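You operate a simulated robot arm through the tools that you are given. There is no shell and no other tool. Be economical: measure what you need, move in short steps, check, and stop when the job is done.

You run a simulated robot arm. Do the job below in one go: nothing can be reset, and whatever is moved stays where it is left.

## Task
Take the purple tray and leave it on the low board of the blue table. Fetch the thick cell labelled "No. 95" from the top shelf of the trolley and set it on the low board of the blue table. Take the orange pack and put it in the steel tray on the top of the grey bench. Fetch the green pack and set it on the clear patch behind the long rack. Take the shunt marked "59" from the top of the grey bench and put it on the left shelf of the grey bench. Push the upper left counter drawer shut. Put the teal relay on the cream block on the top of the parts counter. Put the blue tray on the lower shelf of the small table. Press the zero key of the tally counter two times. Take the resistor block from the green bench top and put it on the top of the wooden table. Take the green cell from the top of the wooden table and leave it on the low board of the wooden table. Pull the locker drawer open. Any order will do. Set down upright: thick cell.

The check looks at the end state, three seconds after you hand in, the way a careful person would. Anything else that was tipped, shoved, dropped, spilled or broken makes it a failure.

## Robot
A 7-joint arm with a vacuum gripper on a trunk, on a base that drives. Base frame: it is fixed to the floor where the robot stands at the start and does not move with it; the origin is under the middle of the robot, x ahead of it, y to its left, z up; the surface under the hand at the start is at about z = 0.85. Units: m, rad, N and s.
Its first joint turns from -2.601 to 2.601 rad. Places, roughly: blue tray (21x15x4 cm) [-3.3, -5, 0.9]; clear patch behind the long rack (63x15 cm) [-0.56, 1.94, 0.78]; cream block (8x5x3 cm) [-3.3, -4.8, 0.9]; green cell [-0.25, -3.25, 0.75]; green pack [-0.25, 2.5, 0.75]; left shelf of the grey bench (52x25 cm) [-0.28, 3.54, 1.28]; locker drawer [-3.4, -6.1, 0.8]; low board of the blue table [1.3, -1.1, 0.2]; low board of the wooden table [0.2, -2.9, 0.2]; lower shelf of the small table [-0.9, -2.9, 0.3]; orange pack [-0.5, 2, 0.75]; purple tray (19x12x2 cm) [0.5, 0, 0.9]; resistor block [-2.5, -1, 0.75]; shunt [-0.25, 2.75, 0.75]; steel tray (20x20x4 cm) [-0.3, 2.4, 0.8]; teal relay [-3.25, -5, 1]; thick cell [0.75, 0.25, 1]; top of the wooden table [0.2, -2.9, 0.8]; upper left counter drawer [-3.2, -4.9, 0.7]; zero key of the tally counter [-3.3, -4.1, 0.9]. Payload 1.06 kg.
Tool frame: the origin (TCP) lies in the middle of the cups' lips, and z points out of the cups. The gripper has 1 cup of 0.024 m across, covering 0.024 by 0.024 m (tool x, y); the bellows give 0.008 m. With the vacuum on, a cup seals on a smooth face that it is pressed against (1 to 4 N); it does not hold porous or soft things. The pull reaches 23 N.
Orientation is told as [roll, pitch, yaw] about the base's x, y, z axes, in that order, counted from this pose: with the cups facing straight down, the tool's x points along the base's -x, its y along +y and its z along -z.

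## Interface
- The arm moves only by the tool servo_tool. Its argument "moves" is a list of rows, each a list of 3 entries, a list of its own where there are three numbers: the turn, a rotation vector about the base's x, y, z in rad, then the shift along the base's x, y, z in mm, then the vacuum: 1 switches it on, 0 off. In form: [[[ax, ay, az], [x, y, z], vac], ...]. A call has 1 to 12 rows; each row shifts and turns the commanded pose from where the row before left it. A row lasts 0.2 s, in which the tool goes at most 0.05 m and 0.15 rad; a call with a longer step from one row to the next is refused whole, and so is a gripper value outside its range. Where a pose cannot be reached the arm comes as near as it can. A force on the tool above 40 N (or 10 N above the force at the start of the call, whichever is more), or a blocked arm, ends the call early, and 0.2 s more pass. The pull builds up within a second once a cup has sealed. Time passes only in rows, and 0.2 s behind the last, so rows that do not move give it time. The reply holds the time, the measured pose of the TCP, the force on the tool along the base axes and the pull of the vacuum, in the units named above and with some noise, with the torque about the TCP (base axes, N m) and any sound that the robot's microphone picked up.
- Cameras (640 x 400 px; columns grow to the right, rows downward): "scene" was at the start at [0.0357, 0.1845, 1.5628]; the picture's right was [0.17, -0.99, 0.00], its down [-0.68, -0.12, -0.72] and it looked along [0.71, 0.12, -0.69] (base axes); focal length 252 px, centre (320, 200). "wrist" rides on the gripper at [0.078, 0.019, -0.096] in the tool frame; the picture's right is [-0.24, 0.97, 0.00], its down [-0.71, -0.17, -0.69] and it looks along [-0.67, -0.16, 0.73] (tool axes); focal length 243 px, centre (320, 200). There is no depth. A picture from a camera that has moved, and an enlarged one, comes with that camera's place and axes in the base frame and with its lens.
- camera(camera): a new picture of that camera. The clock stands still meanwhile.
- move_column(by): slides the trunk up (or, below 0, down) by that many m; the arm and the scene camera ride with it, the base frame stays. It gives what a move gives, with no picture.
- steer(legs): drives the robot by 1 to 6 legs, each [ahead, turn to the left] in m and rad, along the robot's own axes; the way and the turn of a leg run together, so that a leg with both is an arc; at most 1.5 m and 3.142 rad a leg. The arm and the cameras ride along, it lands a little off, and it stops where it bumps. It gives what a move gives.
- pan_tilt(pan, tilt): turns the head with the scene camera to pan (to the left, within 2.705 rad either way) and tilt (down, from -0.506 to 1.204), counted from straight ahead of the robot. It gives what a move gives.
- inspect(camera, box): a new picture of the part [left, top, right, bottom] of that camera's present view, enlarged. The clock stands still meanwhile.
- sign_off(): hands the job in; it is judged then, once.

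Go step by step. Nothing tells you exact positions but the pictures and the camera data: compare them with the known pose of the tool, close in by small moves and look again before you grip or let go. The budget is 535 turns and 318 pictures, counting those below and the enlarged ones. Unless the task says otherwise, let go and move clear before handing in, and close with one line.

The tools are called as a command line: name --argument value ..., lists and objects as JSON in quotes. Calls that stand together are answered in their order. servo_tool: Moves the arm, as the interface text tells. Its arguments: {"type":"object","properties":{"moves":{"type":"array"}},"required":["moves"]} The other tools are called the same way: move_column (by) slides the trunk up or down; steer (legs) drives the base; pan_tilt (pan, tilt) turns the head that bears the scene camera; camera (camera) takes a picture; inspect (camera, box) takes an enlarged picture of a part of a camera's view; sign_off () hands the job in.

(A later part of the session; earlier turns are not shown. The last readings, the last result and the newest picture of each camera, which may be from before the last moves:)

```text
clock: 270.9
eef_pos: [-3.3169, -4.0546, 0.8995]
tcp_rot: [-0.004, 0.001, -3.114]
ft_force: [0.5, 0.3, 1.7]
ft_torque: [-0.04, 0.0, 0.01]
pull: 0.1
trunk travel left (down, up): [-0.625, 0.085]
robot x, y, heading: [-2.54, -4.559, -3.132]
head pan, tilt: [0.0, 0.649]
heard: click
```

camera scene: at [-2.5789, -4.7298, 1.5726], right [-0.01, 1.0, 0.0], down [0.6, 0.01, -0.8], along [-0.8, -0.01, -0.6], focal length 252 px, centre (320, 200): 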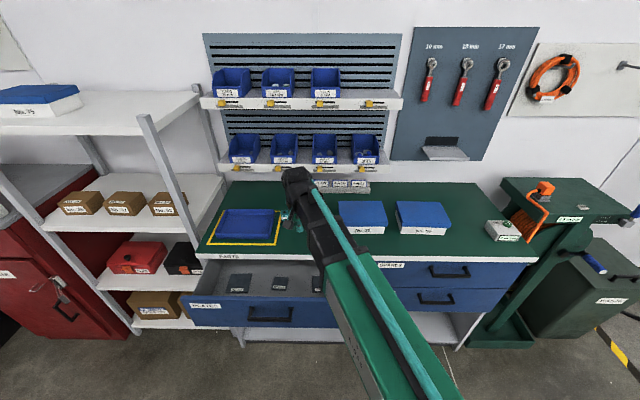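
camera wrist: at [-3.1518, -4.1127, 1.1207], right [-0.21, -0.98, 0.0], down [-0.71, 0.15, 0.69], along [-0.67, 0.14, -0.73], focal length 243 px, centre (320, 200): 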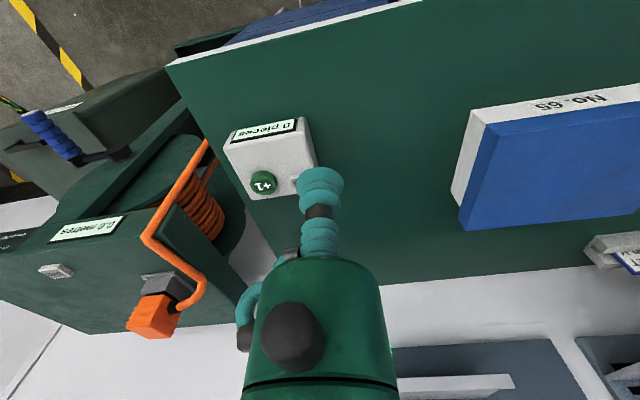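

A click, so that's one press. I'm rising fully, then pressing once more.

servo_tool --moves '[[[0, 0, 0], [0, 0, 10], 0], [[0, 0, 0], [0, 0, 0], 0], [[0, 0, 0], [0, 0, 0], 0]]'

inspect --camera "wrist" --box '[180, 40, 380, 165]'

servo_tool --moves '[[[0, 0, 0], [0, 0, -7], 0], [[0, 0, 0], [0, 0, -2], 0], [[0, 0, 0], [0, 0, -1], 0], [[0, 0, 0], [0, 0, 0], 0]]'

```text
clock: 271.7
eef_pos: [-3.3175, -4.0551, 0.9117]
tcp_rot: [-0.002, -0.001, -3.112]
ft_force: [-0.1, -0.5, -0.2]
ft_torque: [0.02, 0.04, -0.02]
pull: 0.1
trunk travel left (down, up): [-0.625, 0.085]
robot x, y, heading: [-2.5379, -4.5596, -3.123]
head pan, tilt: [0.0, 0.649]
```

```text
3.20 times, centred on (280, 102) of wrist
camera zoom: at [-3.2384, -4.0708, 1.0061], right [-0.21, -0.98, 0.0], down [-0.71, 0.15, 0.69], along [-0.67, 0.14, -0.73], focal length 776 px, centre (448, 512)
```

zoom: 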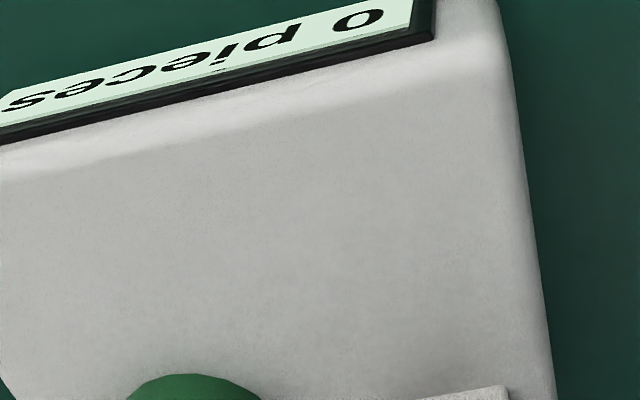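

```text
clock: 272.7
eef_pos: [-3.3175, -4.055, 0.8998]
tcp_rot: [-0.003, 0.0, -3.114]
ft_force: [-0.5, -0.5, 1.8]
ft_torque: [-0.01, 0.03, 0.03]
pull: 0.0
trunk travel left (down, up): [-0.625, 0.085]
robot x, y, heading: [-2.5425, -4.5626, -3.126]
head pan, tilt: [0.0, 0.649]
heard: click
```

Two clicks heard, so the zero key is done. I'm rising and retracting, then backing off to set up a horizontal push on the drawer.

servo_tool --moves '[[[0, 0, 0], [0, 0, 20], 0], [[0, 0, 0], [0, 0, 40], 0], [[0, 0, 0], [0, 0, 40], 0], [[0, 0, 0], [40, -20, 10], 0], [[0, 0, 0], [40, -30, 0], 0], [[0, 0, 0], [40, -30, 0], 0], [[0, 0, 0], [40, -30, 0], 0], [[0, 0, 0], [30, -40, 0], 0], [[0, 0, 0], [0, -45, 0], 0], [[0, 0, 0], [0, -45, 0], 0], [[0, 0, 0], [0, -45, 0], 0], [[0, 0, 0], [0, -45, 0], 0]]'

camera --camera "wrist"

steer --legs '[[-0.42, 0]]'

servo_tool --moves '[[[0, 0, 0], [-40, -40, 0], 0], [[0, 0, 0], [-40, -40, 0], 0], [[0, 0, 0], [-40, -40, 0], 0], [[0, 0, 0], [-40, -40, 0], 0], [[0, 0, 0], [-30, -40, 0], 0], [[0, 0, 0], [0, -40, 0], 0]]'

camera --camera "scene"

```text
clock: 275.3
eef_pos: [-3.1269, -4.3863, 1.0086]
tcp_rot: [-0.004, 0.0, -3.114]
ft_force: [-0.9, 0.0, 0.6]
ft_torque: [0.01, 0.01, 0.0]
pull: 0.1
trunk travel left (down, up): [-0.625, 0.085]
robot x, y, heading: [-2.5395, -4.5594, -3.128]
head pan, tilt: [0.0, 0.649]
```

```text
220 pictures are left
camera wrist: at [-3.048, -4.4019, 1.1046], right [-0.21, -0.98, 0.0], down [-0.71, 0.15, 0.69], along [-0.67, 0.15, -0.73], focal length 243 px, centre (320, 200)
```

wrist: 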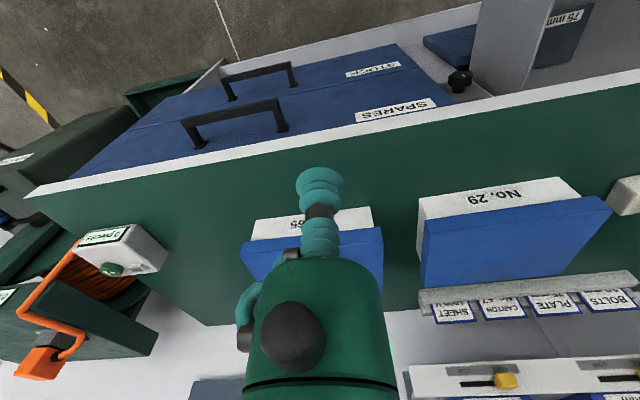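

```text
clock: 277.9
eef_pos: [-2.7043, -4.3797, 1.0087]
tcp_rot: [-0.004, -0.001, -3.111]
ft_force: [-0.1, 0.3, -0.3]
ft_torque: [0.01, 0.01, -0.03]
pull: 0.1
trunk travel left (down, up): [-0.625, 0.085]
robot x, y, heading: [-2.115, -4.5545, -3.125]
head pan, tilt: [0.0, 0.649]
```

```text
refused: row 1 steps farther than a row can; nothing moved
```

```text
219 pictures are left
camera scene: at [-2.1549, -4.7229, 1.5726], right [-0.02, 1.0, 0.0], down [0.6, 0.01, -0.8], along [-0.8, -0.01, -0.6], focal length 252 px, centre (320, 200)
```

scene: 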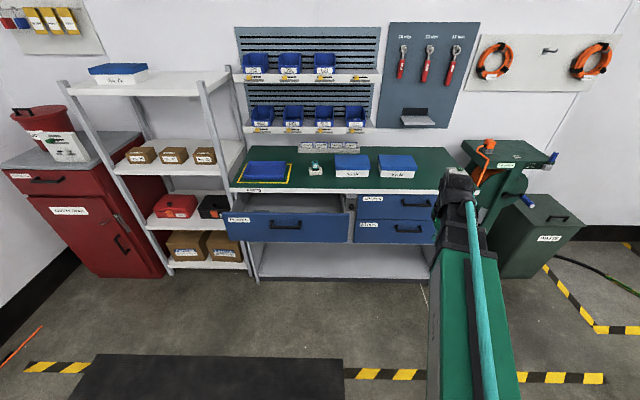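

servo_tool --moves '[[[0, 0, 0], [-22, -42, 0], 0], [[0, 0, 0], [-22, -42, 0], 0], [[0, 0, 0], [-22, -42, 0], 0], [[0, 0, 0], [-22, -42, 0], 0], [[0, 0, 0], [-22, -42, 0], 0], [[0, 0, 0], [-22, -42, 0], 0], [[0, 0, 0], [-22, -42, 0], 0], [[0, 0, 0], [-22, -42, 0], 0], [[0, 0, 0], [-22, -42, 0], 0], [[0, 0, 0], [0, 0, 0], 0]]'

servo_tool --moves '[[[0, 0.14, 0], [0, 0, 0], 0], [[0, 0.14, 0], [0, 0, 0], 0], [[0, 0.14, 0], [0, 0, 0], 0], [[0, 0.14, 0], [0, 0, 0], 0], [[0, 0.14, 0], [0, 0, 0], 0], [[0, 0.14, 0], [0, 0, 0], 0], [[0, 0.14, 0], [0, 0, 0], 0], [[0, 0.14, 0], [0, 0, 0], 0], [[0, 0.14, 0], [0, 0, 0], 0], [[0, 0.14, 0], [0, 0, 0], 0], [[0, 0.14, 0], [0, 0, 0], 0], [[0, 0.031, 0], [0, 0, 0], 0]]'

camera --camera "scene"

camera --camera "wrist"

```text
clock: 280.1
eef_pos: [-2.9025, -4.7601, 1.0102]
tcp_rot: [-0.002, 0.0, -3.111]
ft_force: [0.5, -0.1, 0.2]
ft_torque: [-0.03, 0.0, -0.01]
pull: 0.0
trunk travel left (down, up): [-0.625, 0.085]
robot x, y, heading: [-2.1216, -4.5533, -3.127]
head pan, tilt: [0.0, 0.649]
```

```text
clock: 282.7
eef_pos: [-2.9035, -4.7587, 1.0097]
tcp_rot: [-1.602, -1.541, -1.543]
ft_force: [-0.2, 0.6, -0.7]
ft_torque: [-0.02, 0.0, 0.04]
pull: 0.2
trunk travel left (down, up): [-0.625, 0.085]
robot x, y, heading: [-2.1163, -4.5534, -3.125]
head pan, tilt: [0.0, 0.649]
```

```text
218 pictures are left
camera scene: at [-2.1554, -4.723, 1.5726], right [-0.02, 1.0, 0.0], down [0.6, 0.01, -0.8], along [-0.8, -0.01, -0.6], focal length 252 px, centre (320, 200)
```

scene: 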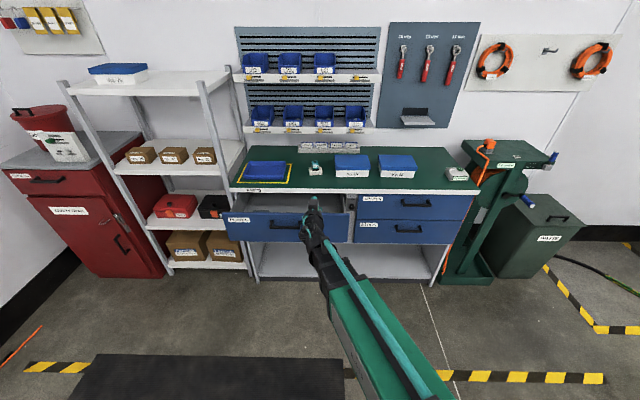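

```text
217 pictures are left
camera wrist: at [-2.8068, -4.7734, 0.9299], right [0.0, -0.98, 0.21], down [0.69, 0.15, 0.71], along [-0.73, 0.14, 0.67], focal length 243 px, centre (320, 200)
```

wrist: 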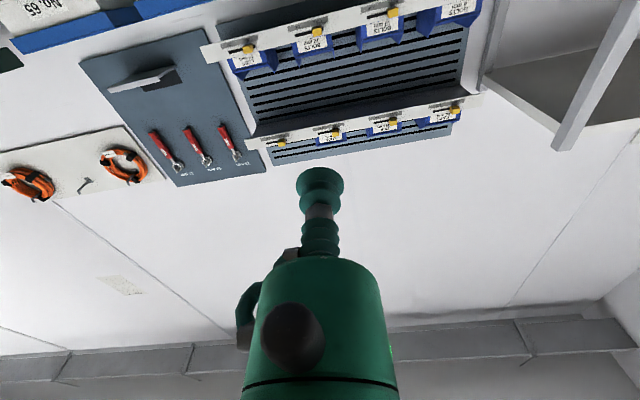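

move_column --by -0.27

camera --camera "scene"

camera --camera "wrist"

```text
clock: 285.5
eef_pos: [-2.9022, -4.757, 0.739]
tcp_rot: [-1.588, -1.538, -1.556]
ft_force: [0.2, -0.1, -0.8]
ft_torque: [-0.02, 0.01, -0.02]
pull: 0.2
trunk travel left (down, up): [-0.355, 0.355]
robot x, y, heading: [-2.1141, -4.5516, -3.126]
head pan, tilt: [0.0, 0.649]
```

```text
216 pictures are left
camera scene: at [-2.1553, -4.723, 1.3026], right [-0.02, 1.0, 0.0], down [0.6, 0.01, -0.8], along [-0.8, -0.01, -0.6], focal length 252 px, centre (320, 200)
```

scene: 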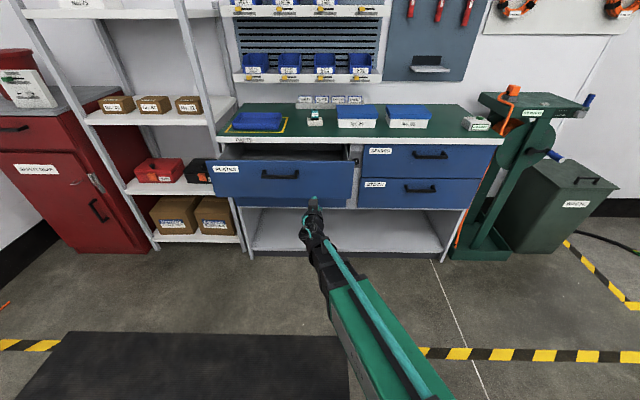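

```text
215 pictures are left
camera wrist: at [-2.8069, -4.7733, 0.6603], right [0.0, -0.98, 0.21], down [0.69, 0.15, 0.71], along [-0.73, 0.14, 0.67], focal length 243 px, centre (320, 200)
```

wrist: 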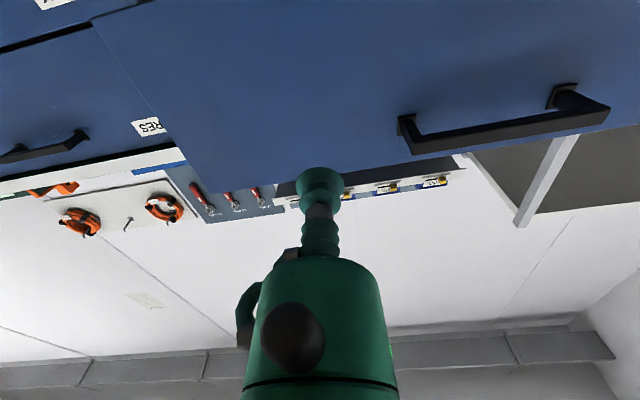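

The drawer's face is at x≈-3.02, and I'm aligned at (y -4.757, z 0.74) beside its handle. I'm pushing in.

servo_tool --moves '[[[0, 0, 0], [-30, 0, 0], 0], [[0, 0, 0], [-30, 0, 0], 0], [[0, 0, 0], [-30, 0, 0], 0], [[0, 0, 0], [-20, 0, 0], 0], [[0, 0, 0], [-20, 0, 0], 0], [[0, 0, 0], [-20, 0, 0], 0], [[0, 0, 0], [0, 0, 0], 0]]'

camera --camera "scene"

```text
clock: 287.1
eef_pos: [-3.0531, -4.7565, 0.7389]
tcp_rot: [-1.584, -1.542, -1.561]
ft_force: [0.1, -0.5, 0.0]
ft_torque: [-0.01, 0.01, 0.02]
pull: 0.1
trunk travel left (down, up): [-0.355, 0.355]
robot x, y, heading: [-2.1114, -4.5537, -3.122]
head pan, tilt: [0.0, 0.649]
```

```text
214 pictures are left
camera scene: at [-2.1555, -4.723, 1.3026], right [-0.02, 1.0, 0.0], down [0.6, 0.01, -0.8], along [-0.8, -0.01, -0.6], focal length 252 px, centre (320, 200)
```

scene: 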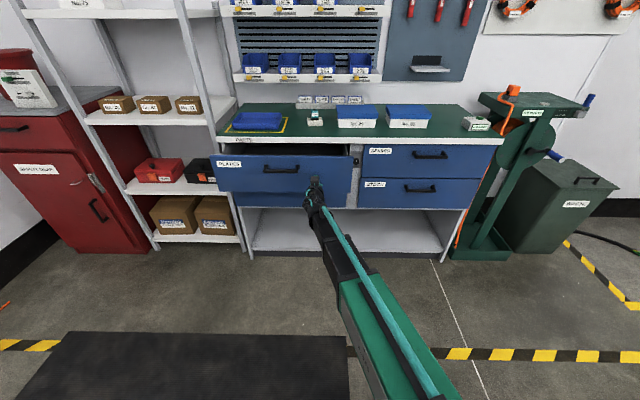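

servo_tool --moves '[[[0, 0, 0], [-20, 0, 0], 0], [[0, 0, 0], [-20, 0, 0], 0], [[0, 0, 0], [-20, 0, 0], 0], [[0, 0, 0], [-15, 0, 0], 0], [[0, 0, 0], [-10, 0, 0], 0], [[0, 0, 0], [-10, 0, 0], 0], [[0, 0, 0], [0, 0, 0], 0]]'

camera --camera "scene"

```text
clock: 288.7
eef_pos: [-3.1481, -4.7575, 0.7374]
tcp_rot: [-1.582, -1.542, -1.562]
ft_force: [-0.3, -0.4, 0.4]
ft_torque: [0.05, 0.01, -0.02]
pull: 0.0
trunk travel left (down, up): [-0.355, 0.355]
robot x, y, heading: [-2.1156, -4.5499, -3.124]
head pan, tilt: [0.0, 0.649]
```

```text
213 pictures are left
camera scene: at [-2.1554, -4.723, 1.3026], right [-0.02, 1.0, 0.0], down [0.6, 0.01, -0.8], along [-0.8, -0.01, -0.6], focal length 252 px, centre (320, 200)
```

scene: 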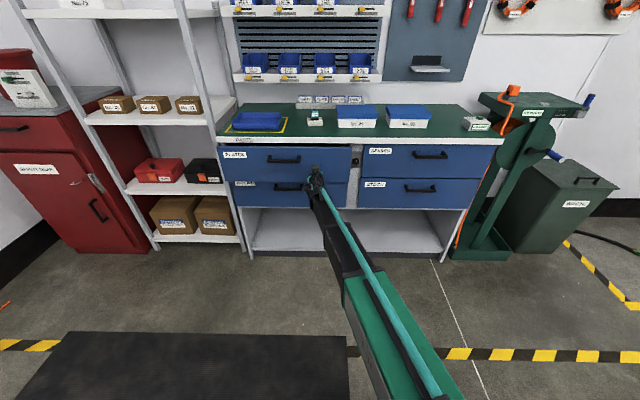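

servo_tool --moves '[[[0, 0, 0], [-6, 0, 0], 0], [[0, 0, 0], [-6, 0, 0], 0], [[0, 0, 0], [-5, 0, 0], 0], [[0, 0, 0], [0, 0, 0], 0]]'

inspect --camera "scene" --box '[210, 120, 500, 220]'

```text
clock: 289.7
eef_pos: [-3.1655, -4.7583, 0.738]
tcp_rot: [-1.586, -1.537, -1.558]
ft_force: [1.4, -0.8, -0.1]
ft_torque: [-0.01, 0.01, 0.01]
pull: 0.1
trunk travel left (down, up): [-0.355, 0.355]
robot x, y, heading: [-2.1157, -4.553, -3.126]
head pan, tilt: [0.0, 0.649]
```

```text
2.21 times, centred on (355, 170) of scene
camera zoom: at [-2.1554, -4.723, 1.3026], right [-0.02, 1.0, 0.0], down [0.6, 0.01, -0.8], along [-0.8, -0.01, -0.6], focal length 556 px, centre (243, 266)
```

zoom: 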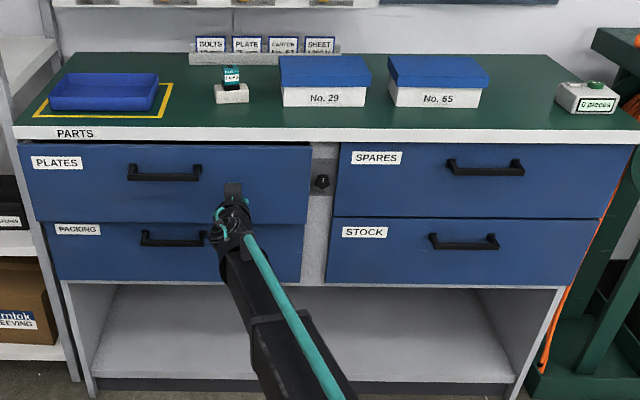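

servo_tool --moves '[[[0, 0, 0], [-6, 0, 0], 0], [[0, 0, 0], [-6, 0, 0], 0], [[0, 0, 0], [-5, 0, 0], 0], [[0, 0, 0], [0, 0, 0], 0]]'

inspect --camera "scene" --box '[210, 120, 500, 220]'

```text
clock: 290.7
eef_pos: [-3.1825, -4.7575, 0.7388]
tcp_rot: [-1.589, -1.539, -1.557]
ft_force: [0.6, -0.1, 0.1]
ft_torque: [0.01, 0.02, -0.02]
pull: 0.1
trunk travel left (down, up): [-0.355, 0.355]
robot x, y, heading: [-2.1168, -4.5526, -3.127]
head pan, tilt: [0.0, 0.649]
```

```text
2.21 times, centred on (355, 170) of scene
camera zoom: at [-2.1554, -4.723, 1.3026], right [-0.02, 1.0, 0.0], down [0.6, 0.01, -0.8], along [-0.8, -0.01, -0.6], focal length 556 px, centre (243, 266)
```

zoom: 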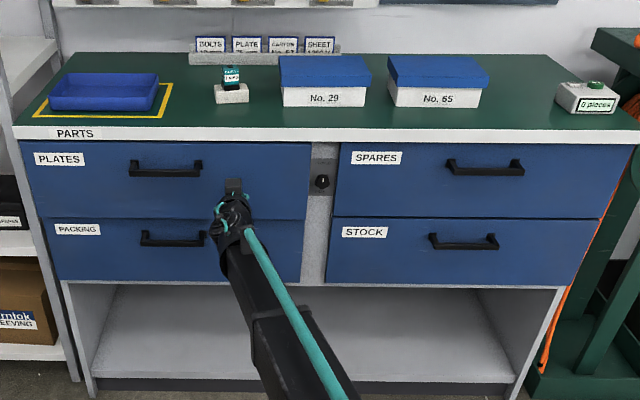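

Almost flush. I'm pushing on in small steps until it stops.

servo_tool --moves '[[[0, 0, 0], [-4, 0, 0], 0], [[0, 0, 0], [-4, 0, 0], 0], [[0, 0, 0], [-4, 0, 0], 0], [[0, 0, 0], [0, 0, 0], 0]]'

```text
clock: 291.7
eef_pos: [-3.1939, -4.7581, 0.7395]
tcp_rot: [-1.586, -1.54, -1.56]
ft_force: [-0.2, -0.3, -0.1]
ft_torque: [-0.01, 0.02, -0.02]
pull: 0.0
trunk travel left (down, up): [-0.355, 0.355]
robot x, y, heading: [-2.1175, -4.5532, -3.126]
head pan, tilt: [0.0, 0.649]
```

servo_tool --moves '[[[0, 0, 0], [-3, 0, 0], 0], [[0, 0, 0], [-3, 0, 0], 0], [[0, 0, 0], [-3, 0, 0], 0], [[0, 0, 0], [0, 0, 0], 0]]'

inspect --camera "scene" --box '[210, 120, 500, 220]'

```text
clock: 292.7
eef_pos: [-3.2016, -4.7576, 0.7385]
tcp_rot: [-1.59, -1.541, -1.554]
ft_force: [3.3, -0.3, 0.4]
ft_torque: [-0.02, -0.01, 0.01]
pull: 0.0
trunk travel left (down, up): [-0.355, 0.355]
robot x, y, heading: [-2.1161, -4.5543, -3.126]
head pan, tilt: [0.0, 0.649]
```

```text
2.21 times, centred on (355, 170) of scene
camera zoom: at [-2.1551, -4.7231, 1.3026], right [-0.02, 1.0, 0.0], down [0.6, 0.01, -0.8], along [-0.8, -0.01, -0.6], focal length 556 px, centre (243, 266)
```

zoom: 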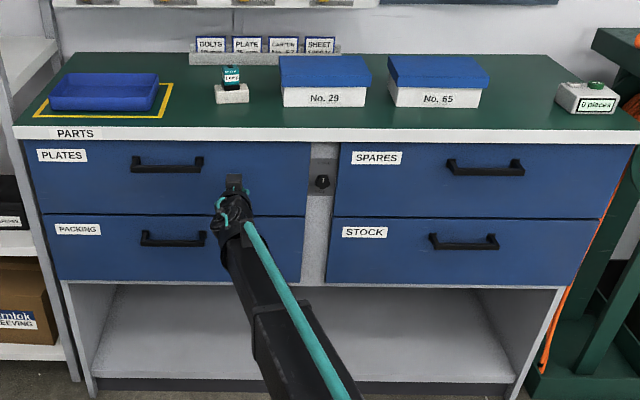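

servo_tool --moves '[[[0, 0, 0], [-3, 0, 0], 0], [[0, 0, 0], [-2, 0, 0], 0], [[0, 0, 0], [-2, 0, 0], 0], [[0, 0, 0], [0, 0, 0], 0]]'

```text
clock: 293.7
eef_pos: [-3.2074, -4.7569, 0.7392]
tcp_rot: [-1.579, -1.539, -1.566]
ft_force: [26.7, 1.8, -7.9]
ft_torque: [0.02, 0.16, 0.02]
pull: 0.2
trunk travel left (down, up): [-0.355, 0.355]
robot x, y, heading: [-2.1147, -4.5475, -3.13]
head pan, tilt: [0.0, 0.649]
```

The drawer is shut firmly. I'm backing the tool off and driving to the red locker, reversing south with the arm pointing north.

servo_tool --moves '[[[0, 0, 0], [20, 0, 0], 0], [[0, 0, 0], [40, 0, 0], 0], [[0, 0, 0], [40, 20, 0], 0], [[0, 0, 0], [40, 20, 0], 0], [[0, 0, 0], [40, 20, 0], 0], [[0, 0, 0], [40, 20, 0], 0], [[0, 0, 0], [20, 30, 0], 0], [[0, 0, 0], [0, 0, 0], 0]]'

steer --legs '[[0, -1.58], [-1.5, 0], [-0.08, 0], [0, 1.58]]'

camera --camera "scene"

camera --camera "wrist"

```text
clock: 295.5
eef_pos: [-2.9692, -4.6468, 0.7383]
tcp_rot: [-1.584, -1.541, -1.56]
ft_force: [-0.4, 0.0, 0.8]
ft_torque: [0.01, 0.0, 0.01]
pull: 0.0
trunk travel left (down, up): [-0.355, 0.355]
robot x, y, heading: [-2.1123, -4.5517, -3.122]
head pan, tilt: [0.0, 0.649]
```

```text
clock: 311.2
eef_pos: [-2.9863, -6.2085, 0.739]
tcp_rot: [-1.588, -1.54, -1.572]
ft_force: [-1.1, -0.1, -0.6]
ft_torque: [0.02, 0.0, 0.0]
pull: 0.1
trunk travel left (down, up): [-0.355, 0.355]
robot x, y, heading: [-2.1301, -6.1267, -3.146]
head pan, tilt: [0.0, 0.649]
```

```text
209 pictures are left
camera scene: at [-2.173, -6.2973, 1.3026], right [0.0, 1.0, 0.0], down [0.6, 0.0, -0.8], along [-0.8, 0.0, -0.6], focal length 252 px, centre (320, 200)
```

scene: 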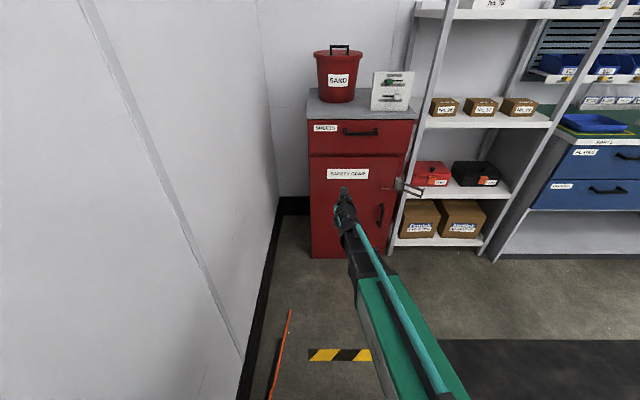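

```text
208 pictures are left
camera wrist: at [-2.8901, -6.2262, 0.6599], right [-0.02, -0.98, 0.21], down [0.69, 0.14, 0.71], along [-0.73, 0.15, 0.67], focal length 243 px, centre (320, 200)
```

wrist: 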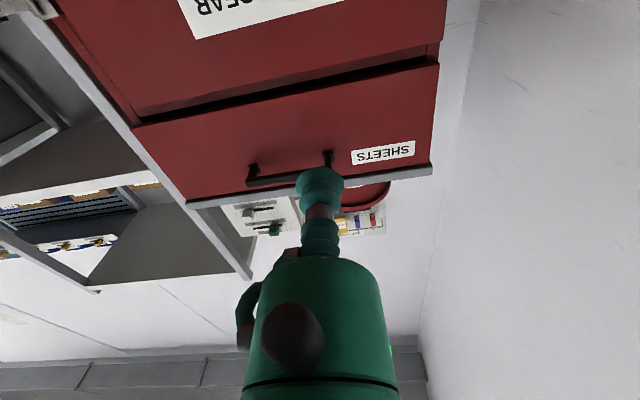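

The locker's top drawer "SHEETS" has its face at x≈-3.23 and spans z 0.77–0.93. I'll suck on just below the handle, at (y -6.12, z 0.82).

move_column --by 0.075

steer --legs '[[0.1, 0]]'

servo_tool --moves '[[[0, 0, 0], [0, 45, 0], 0], [[0, 0, 0], [0, 43, 0], 0], [[0, 0, 0], [-30, 0, 0], 0], [[0, 0, 0], [-30, 0, 0], 0], [[0, 0, 0], [0, 0, 0], 0]]'

camera --camera "wrist"

camera --camera "scene"

```text
clock: 312.4
eef_pos: [-2.9858, -6.2079, 0.814]
tcp_rot: [-1.588, -1.54, -1.572]
ft_force: [0.3, 0.7, -0.4]
ft_torque: [-0.01, 0.02, 0.0]
pull: 0.2
trunk travel left (down, up): [-0.43, 0.28]
robot x, y, heading: [-2.1343, -6.1281, -3.135]
head pan, tilt: [0.0, 0.649]
```

```text
clock: 313.5
eef_pos: [-3.0871, -6.2086, 0.8137]
tcp_rot: [-1.593, -1.539, -1.567]
ft_force: [1.0, -0.6, 0.0]
ft_torque: [0.01, -0.03, 0.04]
pull: 0.1
trunk travel left (down, up): [-0.43, 0.28]
robot x, y, heading: [-2.2287, -6.1265, -3.142]
head pan, tilt: [0.0, 0.649]
```

```text
clock: 314.7
eef_pos: [-3.1487, -6.134, 0.8163]
tcp_rot: [-1.477, -1.54, -1.695]
ft_force: [-0.1, 0.3, -0.4]
ft_torque: [0.04, 0.0, 0.0]
pull: 0.0
out of reach, approached as far as the arm can: row 2
trunk travel left (down, up): [-0.43, 0.28]
robot x, y, heading: [-2.2326, -6.1265, -3.141]
head pan, tilt: [0.0, 0.649]
```

```text
207 pictures are left
camera wrist: at [-3.0533, -6.1531, 0.7386], right [-0.03, -0.98, 0.21], down [0.69, 0.13, 0.71], along [-0.73, 0.16, 0.67], focal length 243 px, centre (320, 200)
```

wrist: 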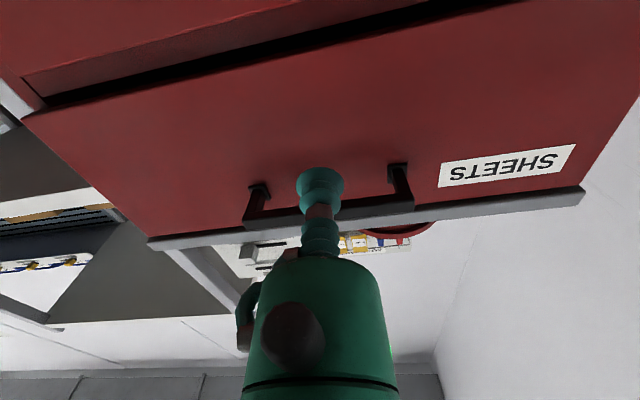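

```text
206 pictures are left
camera scene: at [-2.2752, -6.2974, 1.3776], right [0.0, 1.0, 0.0], down [0.6, 0.0, -0.8], along [-0.8, 0.0, -0.6], focal length 252 px, centre (320, 200)
```

scene: 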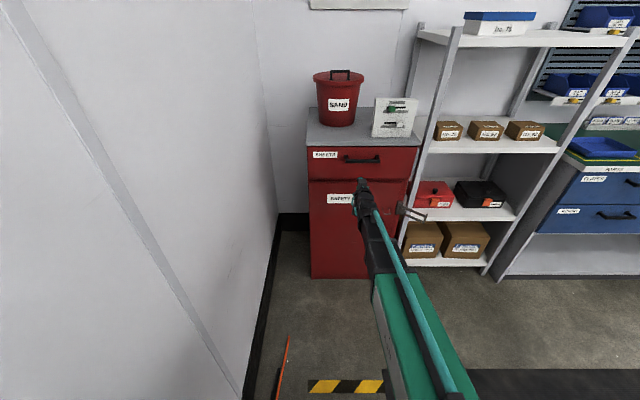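

servo_tool --moves '[[[0, 0, 0], [-30, 0, 0], 0], [[0, 0, 0], [-20, 0, 0], 1], [[0, 0, 0], [-10, 0, 0], 1], [[0, 0, 0], [-6, 0, 0], 1], [[0, 0, 0], [0, 0, 0], 1]]'

camera --camera "wrist"

```text
clock: 315.9
eef_pos: [-3.2151, -6.1343, 0.8161]
tcp_rot: [-1.488, -1.541, -1.684]
ft_force: [1.1, 0.2, -0.2]
ft_torque: [0.0, 0.01, -0.02]
pull: 0.0
trunk travel left (down, up): [-0.43, 0.28]
robot x, y, heading: [-2.2283, -6.1273, -3.139]
head pan, tilt: [0.0, 0.649]
```

```text
205 pictures are left
camera wrist: at [-3.1192, -6.1514, 0.7362], right [-0.03, -0.98, 0.21], down [0.69, 0.13, 0.71], along [-0.73, 0.16, 0.67], focal length 243 px, centre (320, 200)
```

wrist: 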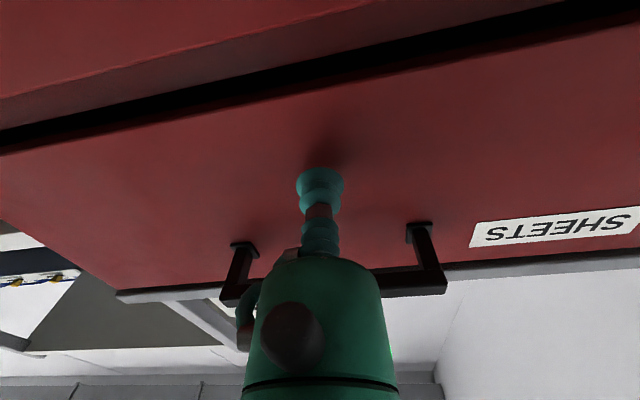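

servo_tool --moves '[[[0, 0, 0], [-6, 0, 0], 1], [[0, 0, 0], [-6, 0, 0], 1], [[0, 0, 0], [-4, 0, 0], 1], [[0, 0, 0], [0, 0, 0], 1]]'

```text
clock: 316.9
eef_pos: [-3.2292, -6.1321, 0.8154]
tcp_rot: [-1.458, -1.539, -1.714]
ft_force: [7.0, 0.8, -5.1]
ft_torque: [0.09, 0.06, 0.12]
pull: 23.0
trunk travel left (down, up): [-0.43, 0.28]
robot x, y, heading: [-2.2366, -6.1331, -3.14]
head pan, tilt: [0.0, 0.649]
```

Sealed on the drawer face. I'm pulling slowly.

servo_tool --moves '[[[0, 0, 0], [5, 0, 0], 1], [[0, 0, 0], [8, 0, 0], 1], [[0, 0, 0], [10, 0, 0], 1], [[0, 0, 0], [10, 0, 0], 1], [[0, 0, 0], [10, 0, 0], 1], [[0, 0, 0], [10, 0, 0], 1], [[0, 0, 0], [10, 0, 0], 1], [[0, 0, 0], [10, 0, 0], 1], [[0, 0, 0], [10, 0, 0], 1], [[0, 0, 0], [10, 0, 0], 1], [[0, 0, 0], [10, 0, 0], 1]]'

camera --camera "scene"

```text
clock: 319.3
eef_pos: [-3.1277, -6.1337, 0.8178]
tcp_rot: [-1.504, -1.542, -1.67]
ft_force: [2.2, 7.0, -3.7]
ft_torque: [0.02, 0.01, 0.16]
pull: 23.2
trunk travel left (down, up): [-0.43, 0.28]
robot x, y, heading: [-2.2337, -6.1285, -3.142]
head pan, tilt: [0.0, 0.649]
```

```text
204 pictures are left
camera scene: at [-2.2754, -6.2967, 1.3777], right [0.0, 1.0, 0.0], down [0.6, 0.0, -0.8], along [-0.8, 0.0, -0.6], focal length 252 px, centre (320, 200)
```

scene: 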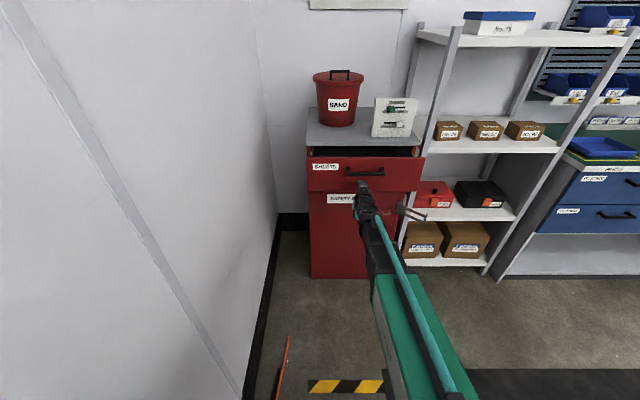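

servo_tool --moves '[[[0, 0, 0], [10, 0, 0], 1], [[0, 0, 0], [10, 0, 0], 1], [[0, 0, 0], [10, 0, 0], 1], [[0, 0, 0], [10, 0, 0], 1], [[0, 0, 0], [10, 0, 0], 1], [[0, 0, 0], [10, 0, 0], 1], [[0, 0, 0], [10, 0, 0], 1], [[0, 0, 0], [10, 0, 0], 1], [[0, 0, 0], [10, 0, 0], 1], [[0, 0, 0], [10, 0, 0], 1], [[0, 0, 0], [0, 0, 0], 1]]'

camera --camera "scene"

```text
clock: 321.7
eef_pos: [-3.0266, -6.1374, 0.8163]
tcp_rot: [-1.489, -1.54, -1.684]
ft_force: [1.5, 8.4, 0.0]
ft_torque: [-0.02, 0.03, 0.14]
pull: 22.5
out of reach, approached as far as the arm can: row 2
trunk travel left (down, up): [-0.43, 0.28]
robot x, y, heading: [-2.2329, -6.1302, -3.141]
head pan, tilt: [0.0, 0.649]
```

```text
203 pictures are left
camera scene: at [-2.2748, -6.2964, 1.3777], right [0.0, 1.0, 0.0], down [0.6, 0.0, -0.8], along [-0.8, 0.0, -0.6], focal length 252 px, centre (320, 200)
```

scene: 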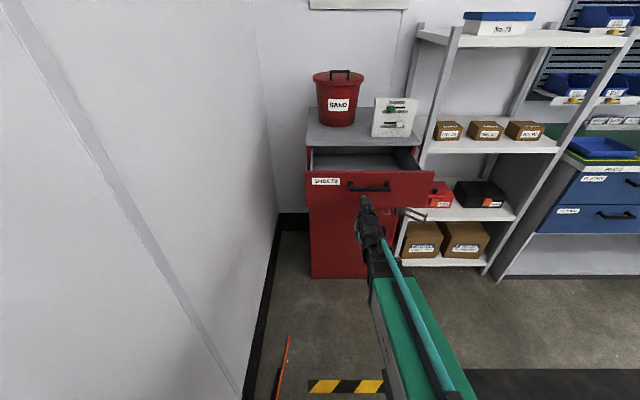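

steer --legs '[[-0.1, 0]]'

camera --camera "scene"

```text
clock: 322.9
eef_pos: [-2.9235, -6.138, 0.8167]
tcp_rot: [-1.515, -1.539, -1.657]
ft_force: [0.1, -4.5, 0.8]
ft_torque: [-0.2, -0.02, 0.05]
pull: 22.8
trunk travel left (down, up): [-0.43, 0.28]
robot x, y, heading: [-2.1337, -6.1295, -3.139]
head pan, tilt: [0.0, 0.649]
```

```text
202 pictures are left
camera scene: at [-2.1731, -6.2977, 1.3777], right [0.0, 1.0, 0.0], down [0.6, 0.0, -0.8], along [-0.8, 0.0, -0.6], focal length 252 px, centre (320, 200)
```

scene: 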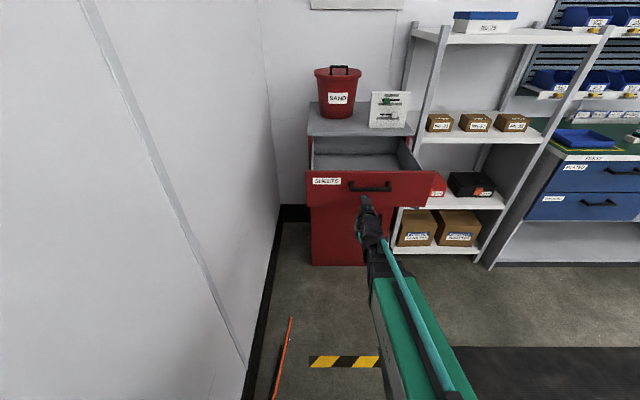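

The drawer is open 30 cm. I'm releasing, backing away, and turning the tool back to pointing down.

servo_tool --moves '[[[0, 0, 0], [0, 0, 0], 0], [[0, 0, 0], [0, 0, 0], 0], [[0, 0, 0], [0, 0, 0], 0], [[0, 0, 0], [0, 0, 0], 0]]'

steer --legs '[[-0.25, 0]]'

move_column --by 0.19

servo_tool --moves '[[[0, -0.14, 0], [0, 0, 0], 0], [[0, -0.14, 0], [0, 0, 0], 0], [[0, -0.14, 0], [0, 0, 0], 0], [[0, -0.14, 0], [0, 0, 0], 0], [[0, -0.14, 0], [0, 0, 0], 0], [[0, -0.14, 0], [0, 0, 0], 0], [[0, -0.14, 0], [0, 0, 0], 0], [[0, -0.14, 0], [0, 0, 0], 0], [[0, -0.14, 0], [0, 0, 0], 0], [[0, -0.14, 0], [0, 0, 0], 0], [[0, -0.14, 0], [0, 0, 0], 0], [[0, 0, 0], [0, 0, 0], 0]]'

camera --camera "scene"

```text
clock: 323.9
eef_pos: [-2.9253, -6.1377, 0.8166]
tcp_rot: [-1.515, -1.539, -1.661]
ft_force: [-0.2, 0.5, 0.7]
ft_torque: [-0.02, 0.02, 0.01]
pull: 0.0
trunk travel left (down, up): [-0.43, 0.28]
robot x, y, heading: [-2.1329, -6.1285, -3.139]
head pan, tilt: [0.0, 0.649]
```

```text
clock: 325.7
eef_pos: [-2.6714, -6.1397, 0.8165]
tcp_rot: [-1.508, -1.541, -1.661]
ft_force: [-0.1, 0.1, -0.1]
ft_torque: [0.0, 0.01, 0.04]
pull: 0.0
trunk travel left (down, up): [-0.43, 0.28]
robot x, y, heading: [-1.8781, -6.1263, -3.136]
head pan, tilt: [0.0, 0.649]
```

```text
clock: 327.8
eef_pos: [-2.6721, -6.142, 1.0075]
tcp_rot: [-1.512, -1.54, -1.655]
ft_force: [-1.0, -0.3, -0.7]
ft_torque: [0.0, 0.01, 0.0]
pull: 0.2
trunk travel left (down, up): [-0.62, 0.09]
robot x, y, heading: [-1.8846, -6.1271, -3.133]
head pan, tilt: [0.0, 0.649]
```

```text
clock: 330.4
eef_pos: [-2.6719, -6.122, 1.0114]
tcp_rot: [-0.132, -0.49, -3.105]
ft_force: [-0.2, -0.1, -0.6]
ft_torque: [0.02, 0.01, -0.02]
pull: 0.1
out of reach, approached as far as the arm can: row 2, 3, 4, 5
trunk travel left (down, up): [-0.62, 0.09]
robot x, y, heading: [-1.8779, -6.1265, -3.134]
head pan, tilt: [0.0, 0.649]
```

```text
201 pictures are left
camera scene: at [-1.9201, -6.2964, 1.5676], right [-0.01, 1.0, 0.0], down [0.6, 0.0, -0.8], along [-0.8, -0.01, -0.6], focal length 252 px, centre (320, 200)
```

scene: 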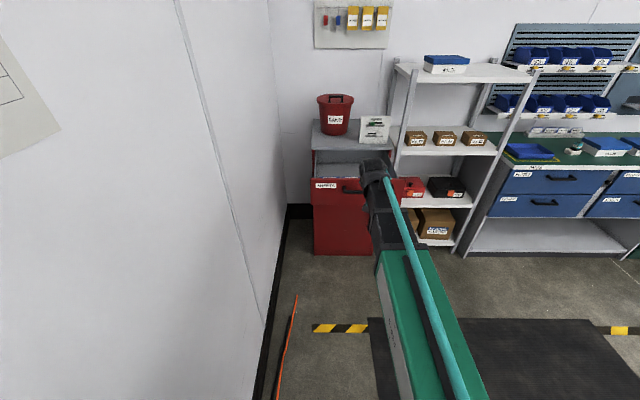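

servo_tool --moves '[[[0, 0, 0], [0, 0, 0], 0], [[0, 0, 0], [0, 0, 0], 0]]'

```text
clock: 331.0
eef_pos: [-2.6728, -6.1222, 1.0103]
tcp_rot: [-0.133, -0.489, -3.108]
ft_force: [0.3, -0.8, 0.2]
ft_torque: [-0.01, 0.02, 0.02]
pull: 0.0
trunk travel left (down, up): [-0.62, 0.09]
robot x, y, heading: [-1.8789, -6.1264, -3.14]
head pan, tilt: [0.0, 0.649]
```

servo_tool --moves '[[[-0.033, -0.122, 0], [0, 0, 0], 0], [[-0.033, -0.122, 0], [0, 0, 0], 0], [[-0.033, -0.122, 0], [0, 0, 0], 0], [[-0.033, -0.122, 0], [0, 0, 0], 0], [[0, 0, 0], [0, 0, 0], 0]]'

```text
clock: 332.2
eef_pos: [-2.6722, -6.1217, 1.0122]
tcp_rot: [0.011, 0.0, 3.14]
ft_force: [0.6, 0.2, 0.2]
ft_torque: [0.02, -0.02, 0.0]
pull: 0.1
trunk travel left (down, up): [-0.62, 0.09]
robot x, y, heading: [-1.8791, -6.1266, -3.137]
head pan, tilt: [0.0, 0.649]
```

servo_tool --moves '[[[-0.01, 0, 0], [40, 0, 0], 0], [[0, 0, 0], [40, 0, 0], 0], [[0, 0, 0], [40, 0, 0], 0], [[0, 0, 0], [40, 0, 0], 0], [[0, 0, 0], [30, 0, 0], 0], [[0, 0, 0], [0, 0, 0], 0]]'

steer --legs '[[0, -1.575], [1.15, 0], [0, 1.575], [0.6, 0]]'

camera --camera "wrist"

camera --camera "scene"

```text
clock: 333.6
eef_pos: [-2.4844, -6.1227, 1.0115]
tcp_rot: [0.019, -0.003, 3.14]
ft_force: [0.4, -0.1, 0.9]
ft_torque: [0.04, -0.01, 0.02]
pull: 0.0
trunk travel left (down, up): [-0.62, 0.09]
robot x, y, heading: [-1.875, -6.126, -3.13]
head pan, tilt: [0.0, 0.649]
```

```text
clock: 350.1
eef_pos: [-3.0733, -4.9552, 1.0116]
tcp_rot: [0.018, -0.003, 3.126]
ft_force: [0.6, -0.2, 0.0]
ft_torque: [-0.02, -0.03, 0.01]
pull: 0.1
trunk travel left (down, up): [-0.62, 0.09]
robot x, y, heading: [-2.4698, -4.9727, 3.135]
head pan, tilt: [0.0, 0.649]
```

```text
200 pictures are left
camera wrist: at [-2.9956, -4.9736, 1.1069], right [-0.25, -0.97, 0.02], down [-0.7, 0.2, 0.68], along [-0.67, 0.16, -0.73], focal length 243 px, centre (320, 200)
```

wrist: 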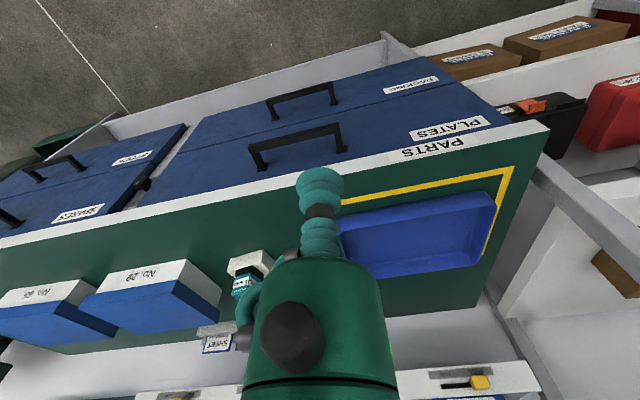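

```text
199 pictures are left
camera scene: at [-2.513, -5.137, 1.5676], right [0.01, 1.0, 0.0], down [0.6, 0.0, -0.8], along [-0.8, 0.01, -0.6], focal length 252 px, centre (320, 200)
```

scene: 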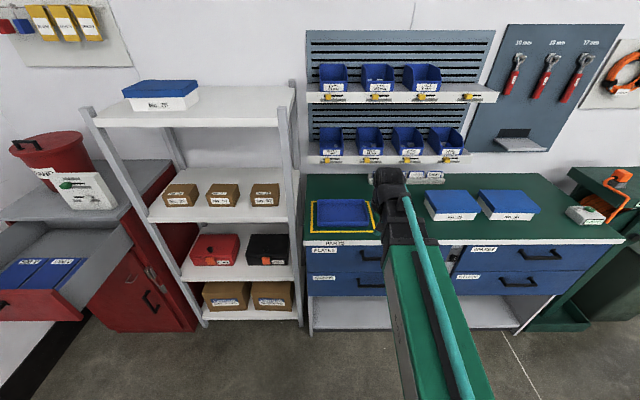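

servo_tool --moves '[[[0.018, 0, 0], [-40, -15, 0], 0], [[0, 0, 0], [-40, -15, 0], 0], [[0, 0, 0], [-40, -15, 0], 0], [[0, 0, 0], [-40, -15, 0], 0], [[0, 0, 0], [-40, -15, 0], 0], [[0, 0, 0], [-40, -10, -20], 0], [[0, 0, 0], [0, 0, -20], 0], [[0, 0, 0], [0, 0, 0], 0]]'

camera --camera "wrist"

```text
clock: 351.9
eef_pos: [-3.3152, -5.0437, 0.9714]
tcp_rot: [0.001, -0.004, 3.126]
ft_force: [0.2, -0.2, 0.3]
ft_torque: [0.01, 0.0, 0.0]
pull: 0.1
trunk travel left (down, up): [-0.62, 0.09]
robot x, y, heading: [-2.4701, -4.9676, 3.139]
head pan, tilt: [0.0, 0.649]
```

```text
198 pictures are left
camera wrist: at [-3.2362, -5.0619, 1.0663], right [-0.25, -0.97, 0.0], down [-0.7, 0.18, 0.69], along [-0.67, 0.17, -0.73], focal length 243 px, centre (320, 200)
```

wrist: 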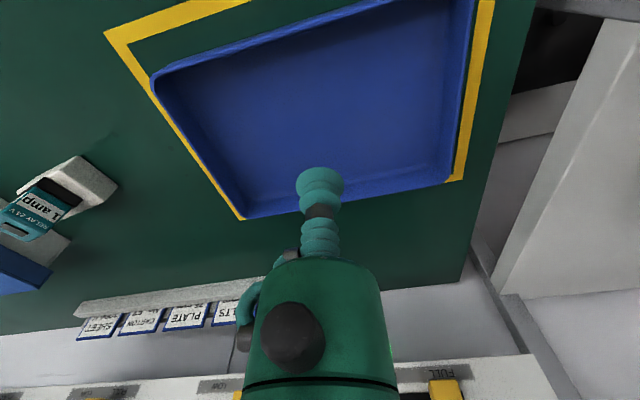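

servo_tool --moves '[[[0, 0, 0], [-8, 0, -30], 0], [[0, 0, 0], [0, 0, -25], 0], [[0, 0, 0], [0, 0, -15], 1], [[0, 0, 0], [0, 0, -8], 1], [[0, 0, 0], [0, 0, -5], 1], [[0, 0, 0], [0, 0, 0], 1]]'

camera --camera "wrist"

```text
clock: 353.3
eef_pos: [-3.3214, -5.0413, 0.8887]
tcp_rot: [0.0, -0.003, 3.125]
ft_force: [-0.5, 1.1, -0.6]
ft_torque: [0.0, 0.04, -0.01]
pull: 0.1
trunk travel left (down, up): [-0.62, 0.09]
robot x, y, heading: [-2.4707, -4.9687, 3.137]
head pan, tilt: [0.0, 0.649]
```

```text
197 pictures are left
camera wrist: at [-3.2435, -5.0614, 0.9835], right [-0.25, -0.97, 0.0], down [-0.7, 0.18, 0.69], along [-0.67, 0.17, -0.73], focal length 243 px, centre (320, 200)
```

wrist: 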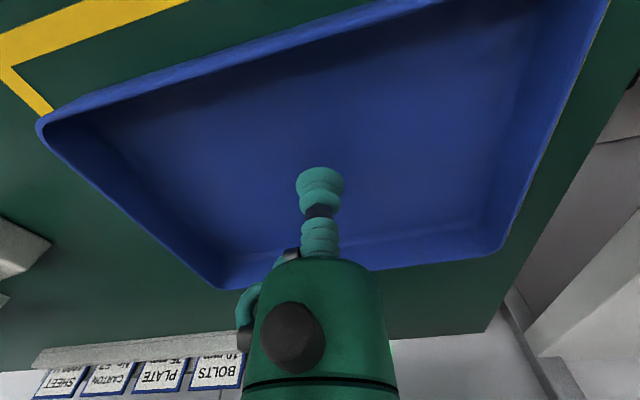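

servo_tool --moves '[[[0, 0, 0], [0, 0, -4], 1], [[0, 0, 0], [0, 0, -4], 1], [[0, 0, 0], [0, 0, -3], 1], [[0, 0, 0], [0, 0, -3], 1], [[0, 0, 0], [0, 0, 0], 1]]'

```text
clock: 354.5
eef_pos: [-3.3225, -5.0408, 0.8747]
tcp_rot: [0.003, -0.005, 3.124]
ft_force: [1.2, 0.6, -0.6]
ft_torque: [0.05, 0.0, 0.02]
pull: 0.1
trunk travel left (down, up): [-0.62, 0.09]
robot x, y, heading: [-2.4685, -4.9664, 3.133]
head pan, tilt: [0.0, 0.649]
```

servo_tool --moves '[[[0, 0, 0], [0, 0, -3], 1], [[0, 0, 0], [0, 0, -3], 1], [[0, 0, 0], [0, 0, -3], 1], [[0, 0, 0], [0, 0, 0], 1], [[0, 0, 0], [0, 0, 0], 1]]'

```text
clock: 355.7
eef_pos: [-3.3234, -5.0425, 0.8643]
tcp_rot: [0.005, -0.003, 3.126]
ft_force: [-0.2, 0.2, -0.2]
ft_torque: [-0.01, -0.01, 0.0]
pull: 23.0
trunk travel left (down, up): [-0.62, 0.09]
robot x, y, heading: [-2.4682, -4.9693, 3.136]
head pan, tilt: [0.0, 0.649]
```

The cup sealed. I'm lifting the tray and retracting.

servo_tool --moves '[[[0, 0, 0], [0, 0, 10], 1], [[0, 0, 0], [0, 0, 20], 1], [[0, 0, 0], [0, 0, 30], 1], [[0, 0, 0], [0, 0, 40], 1], [[0, 0, 0], [10, 0, 40], 1], [[0, 0, 0], [40, 10, 10], 1], [[0, 0, 0], [40, 10, 0], 1], [[0, 0, 0], [40, 10, 0], 1], [[0, 0, 0], [40, 10, 0], 1], [[0, 0, 0], [40, 10, 0], 1], [[0, 0, 0], [30, 10, 0], 1], [[0, 0, 0], [0, 0, 0], 1]]'

camera --camera "wrist"

```text
clock: 358.3
eef_pos: [-3.0817, -4.9815, 1.0152]
tcp_rot: [0.002, -0.003, 3.125]
ft_force: [-0.7, -0.5, -1.9]
ft_torque: [-0.01, 0.0, 0.0]
pull: 22.7
trunk travel left (down, up): [-0.62, 0.09]
robot x, y, heading: [-2.4707, -4.9716, 3.133]
head pan, tilt: [0.0, 0.649]
```

```text
196 pictures are left
camera wrist: at [-3.0033, -5.0, 1.1105], right [-0.25, -0.97, 0.0], down [-0.7, 0.18, 0.69], along [-0.67, 0.17, -0.73], focal length 243 px, centre (320, 200)
```

wrist: 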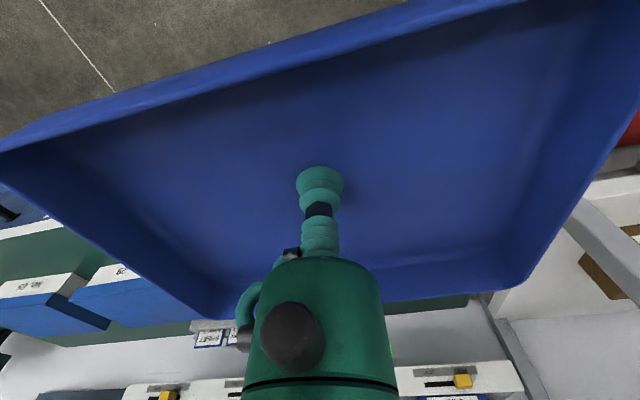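

I'm carrying the tray round to the south side of the small table, lowering the trunk in the open area first.

steer --legs '[[-0.3, 0], [0, -1.57], [1.0, 0], [0, -1.565]]'

move_column --by -0.4

move_column --by -0.17

pan_tilt --pan 0.2 --tilt 0.4

camera --camera "scene"

```text
clock: 372.8
eef_pos: [-1.5884, -3.9269, 1.0156]
tcp_rot: [0.003, -0.002, 0.006]
ft_force: [-0.4, 0.1, -1.7]
ft_torque: [0.01, 0.08, 0.01]
pull: 23.4
trunk travel left (down, up): [-0.62, 0.09]
robot x, y, heading: [-2.2017, -3.951, 0.012]
head pan, tilt: [0.0, 0.649]
```

```text
clock: 376.6
eef_pos: [-1.5884, -3.9261, 0.6156]
tcp_rot: [-0.001, -0.003, 0.007]
ft_force: [0.6, -0.1, -1.3]
ft_torque: [-0.01, 0.02, 0.01]
pull: 23.1
trunk travel left (down, up): [-0.22, 0.49]
robot x, y, heading: [-2.1989, -3.9517, 0.012]
head pan, tilt: [0.0, 0.649]
```

```text
clock: 378.6
eef_pos: [-1.5893, -3.9262, 0.4451]
tcp_rot: [0.001, -0.002, 0.007]
ft_force: [1.0, -0.2, -1.4]
ft_torque: [0.03, -0.02, -0.02]
pull: 22.8
trunk travel left (down, up): [-0.05, 0.66]
robot x, y, heading: [-2.2038, -3.955, 0.013]
head pan, tilt: [0.0, 0.649]
```

```text
clock: 379.3
eef_pos: [-1.5891, -3.9253, 0.4451]
tcp_rot: [0.001, -0.004, 0.004]
ft_force: [0.8, -0.2, -1.8]
ft_torque: [0.03, 0.03, -0.01]
pull: 22.8
trunk travel left (down, up): [-0.05, 0.66]
robot x, y, heading: [-2.2015, -3.9544, 0.014]
head pan, tilt: [0.201, 0.4]
```

```text
195 pictures are left
camera scene: at [-2.1584, -3.7625, 1.02], right [0.21, -0.98, 0.0], down [-0.38, -0.08, -0.92], along [0.9, 0.2, -0.39], focal length 252 px, centre (320, 200)
```

scene: 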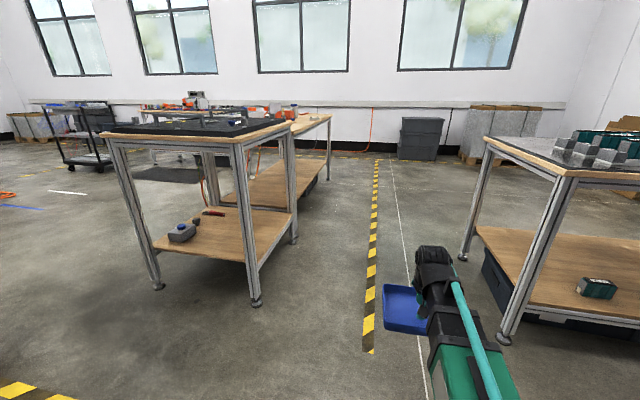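

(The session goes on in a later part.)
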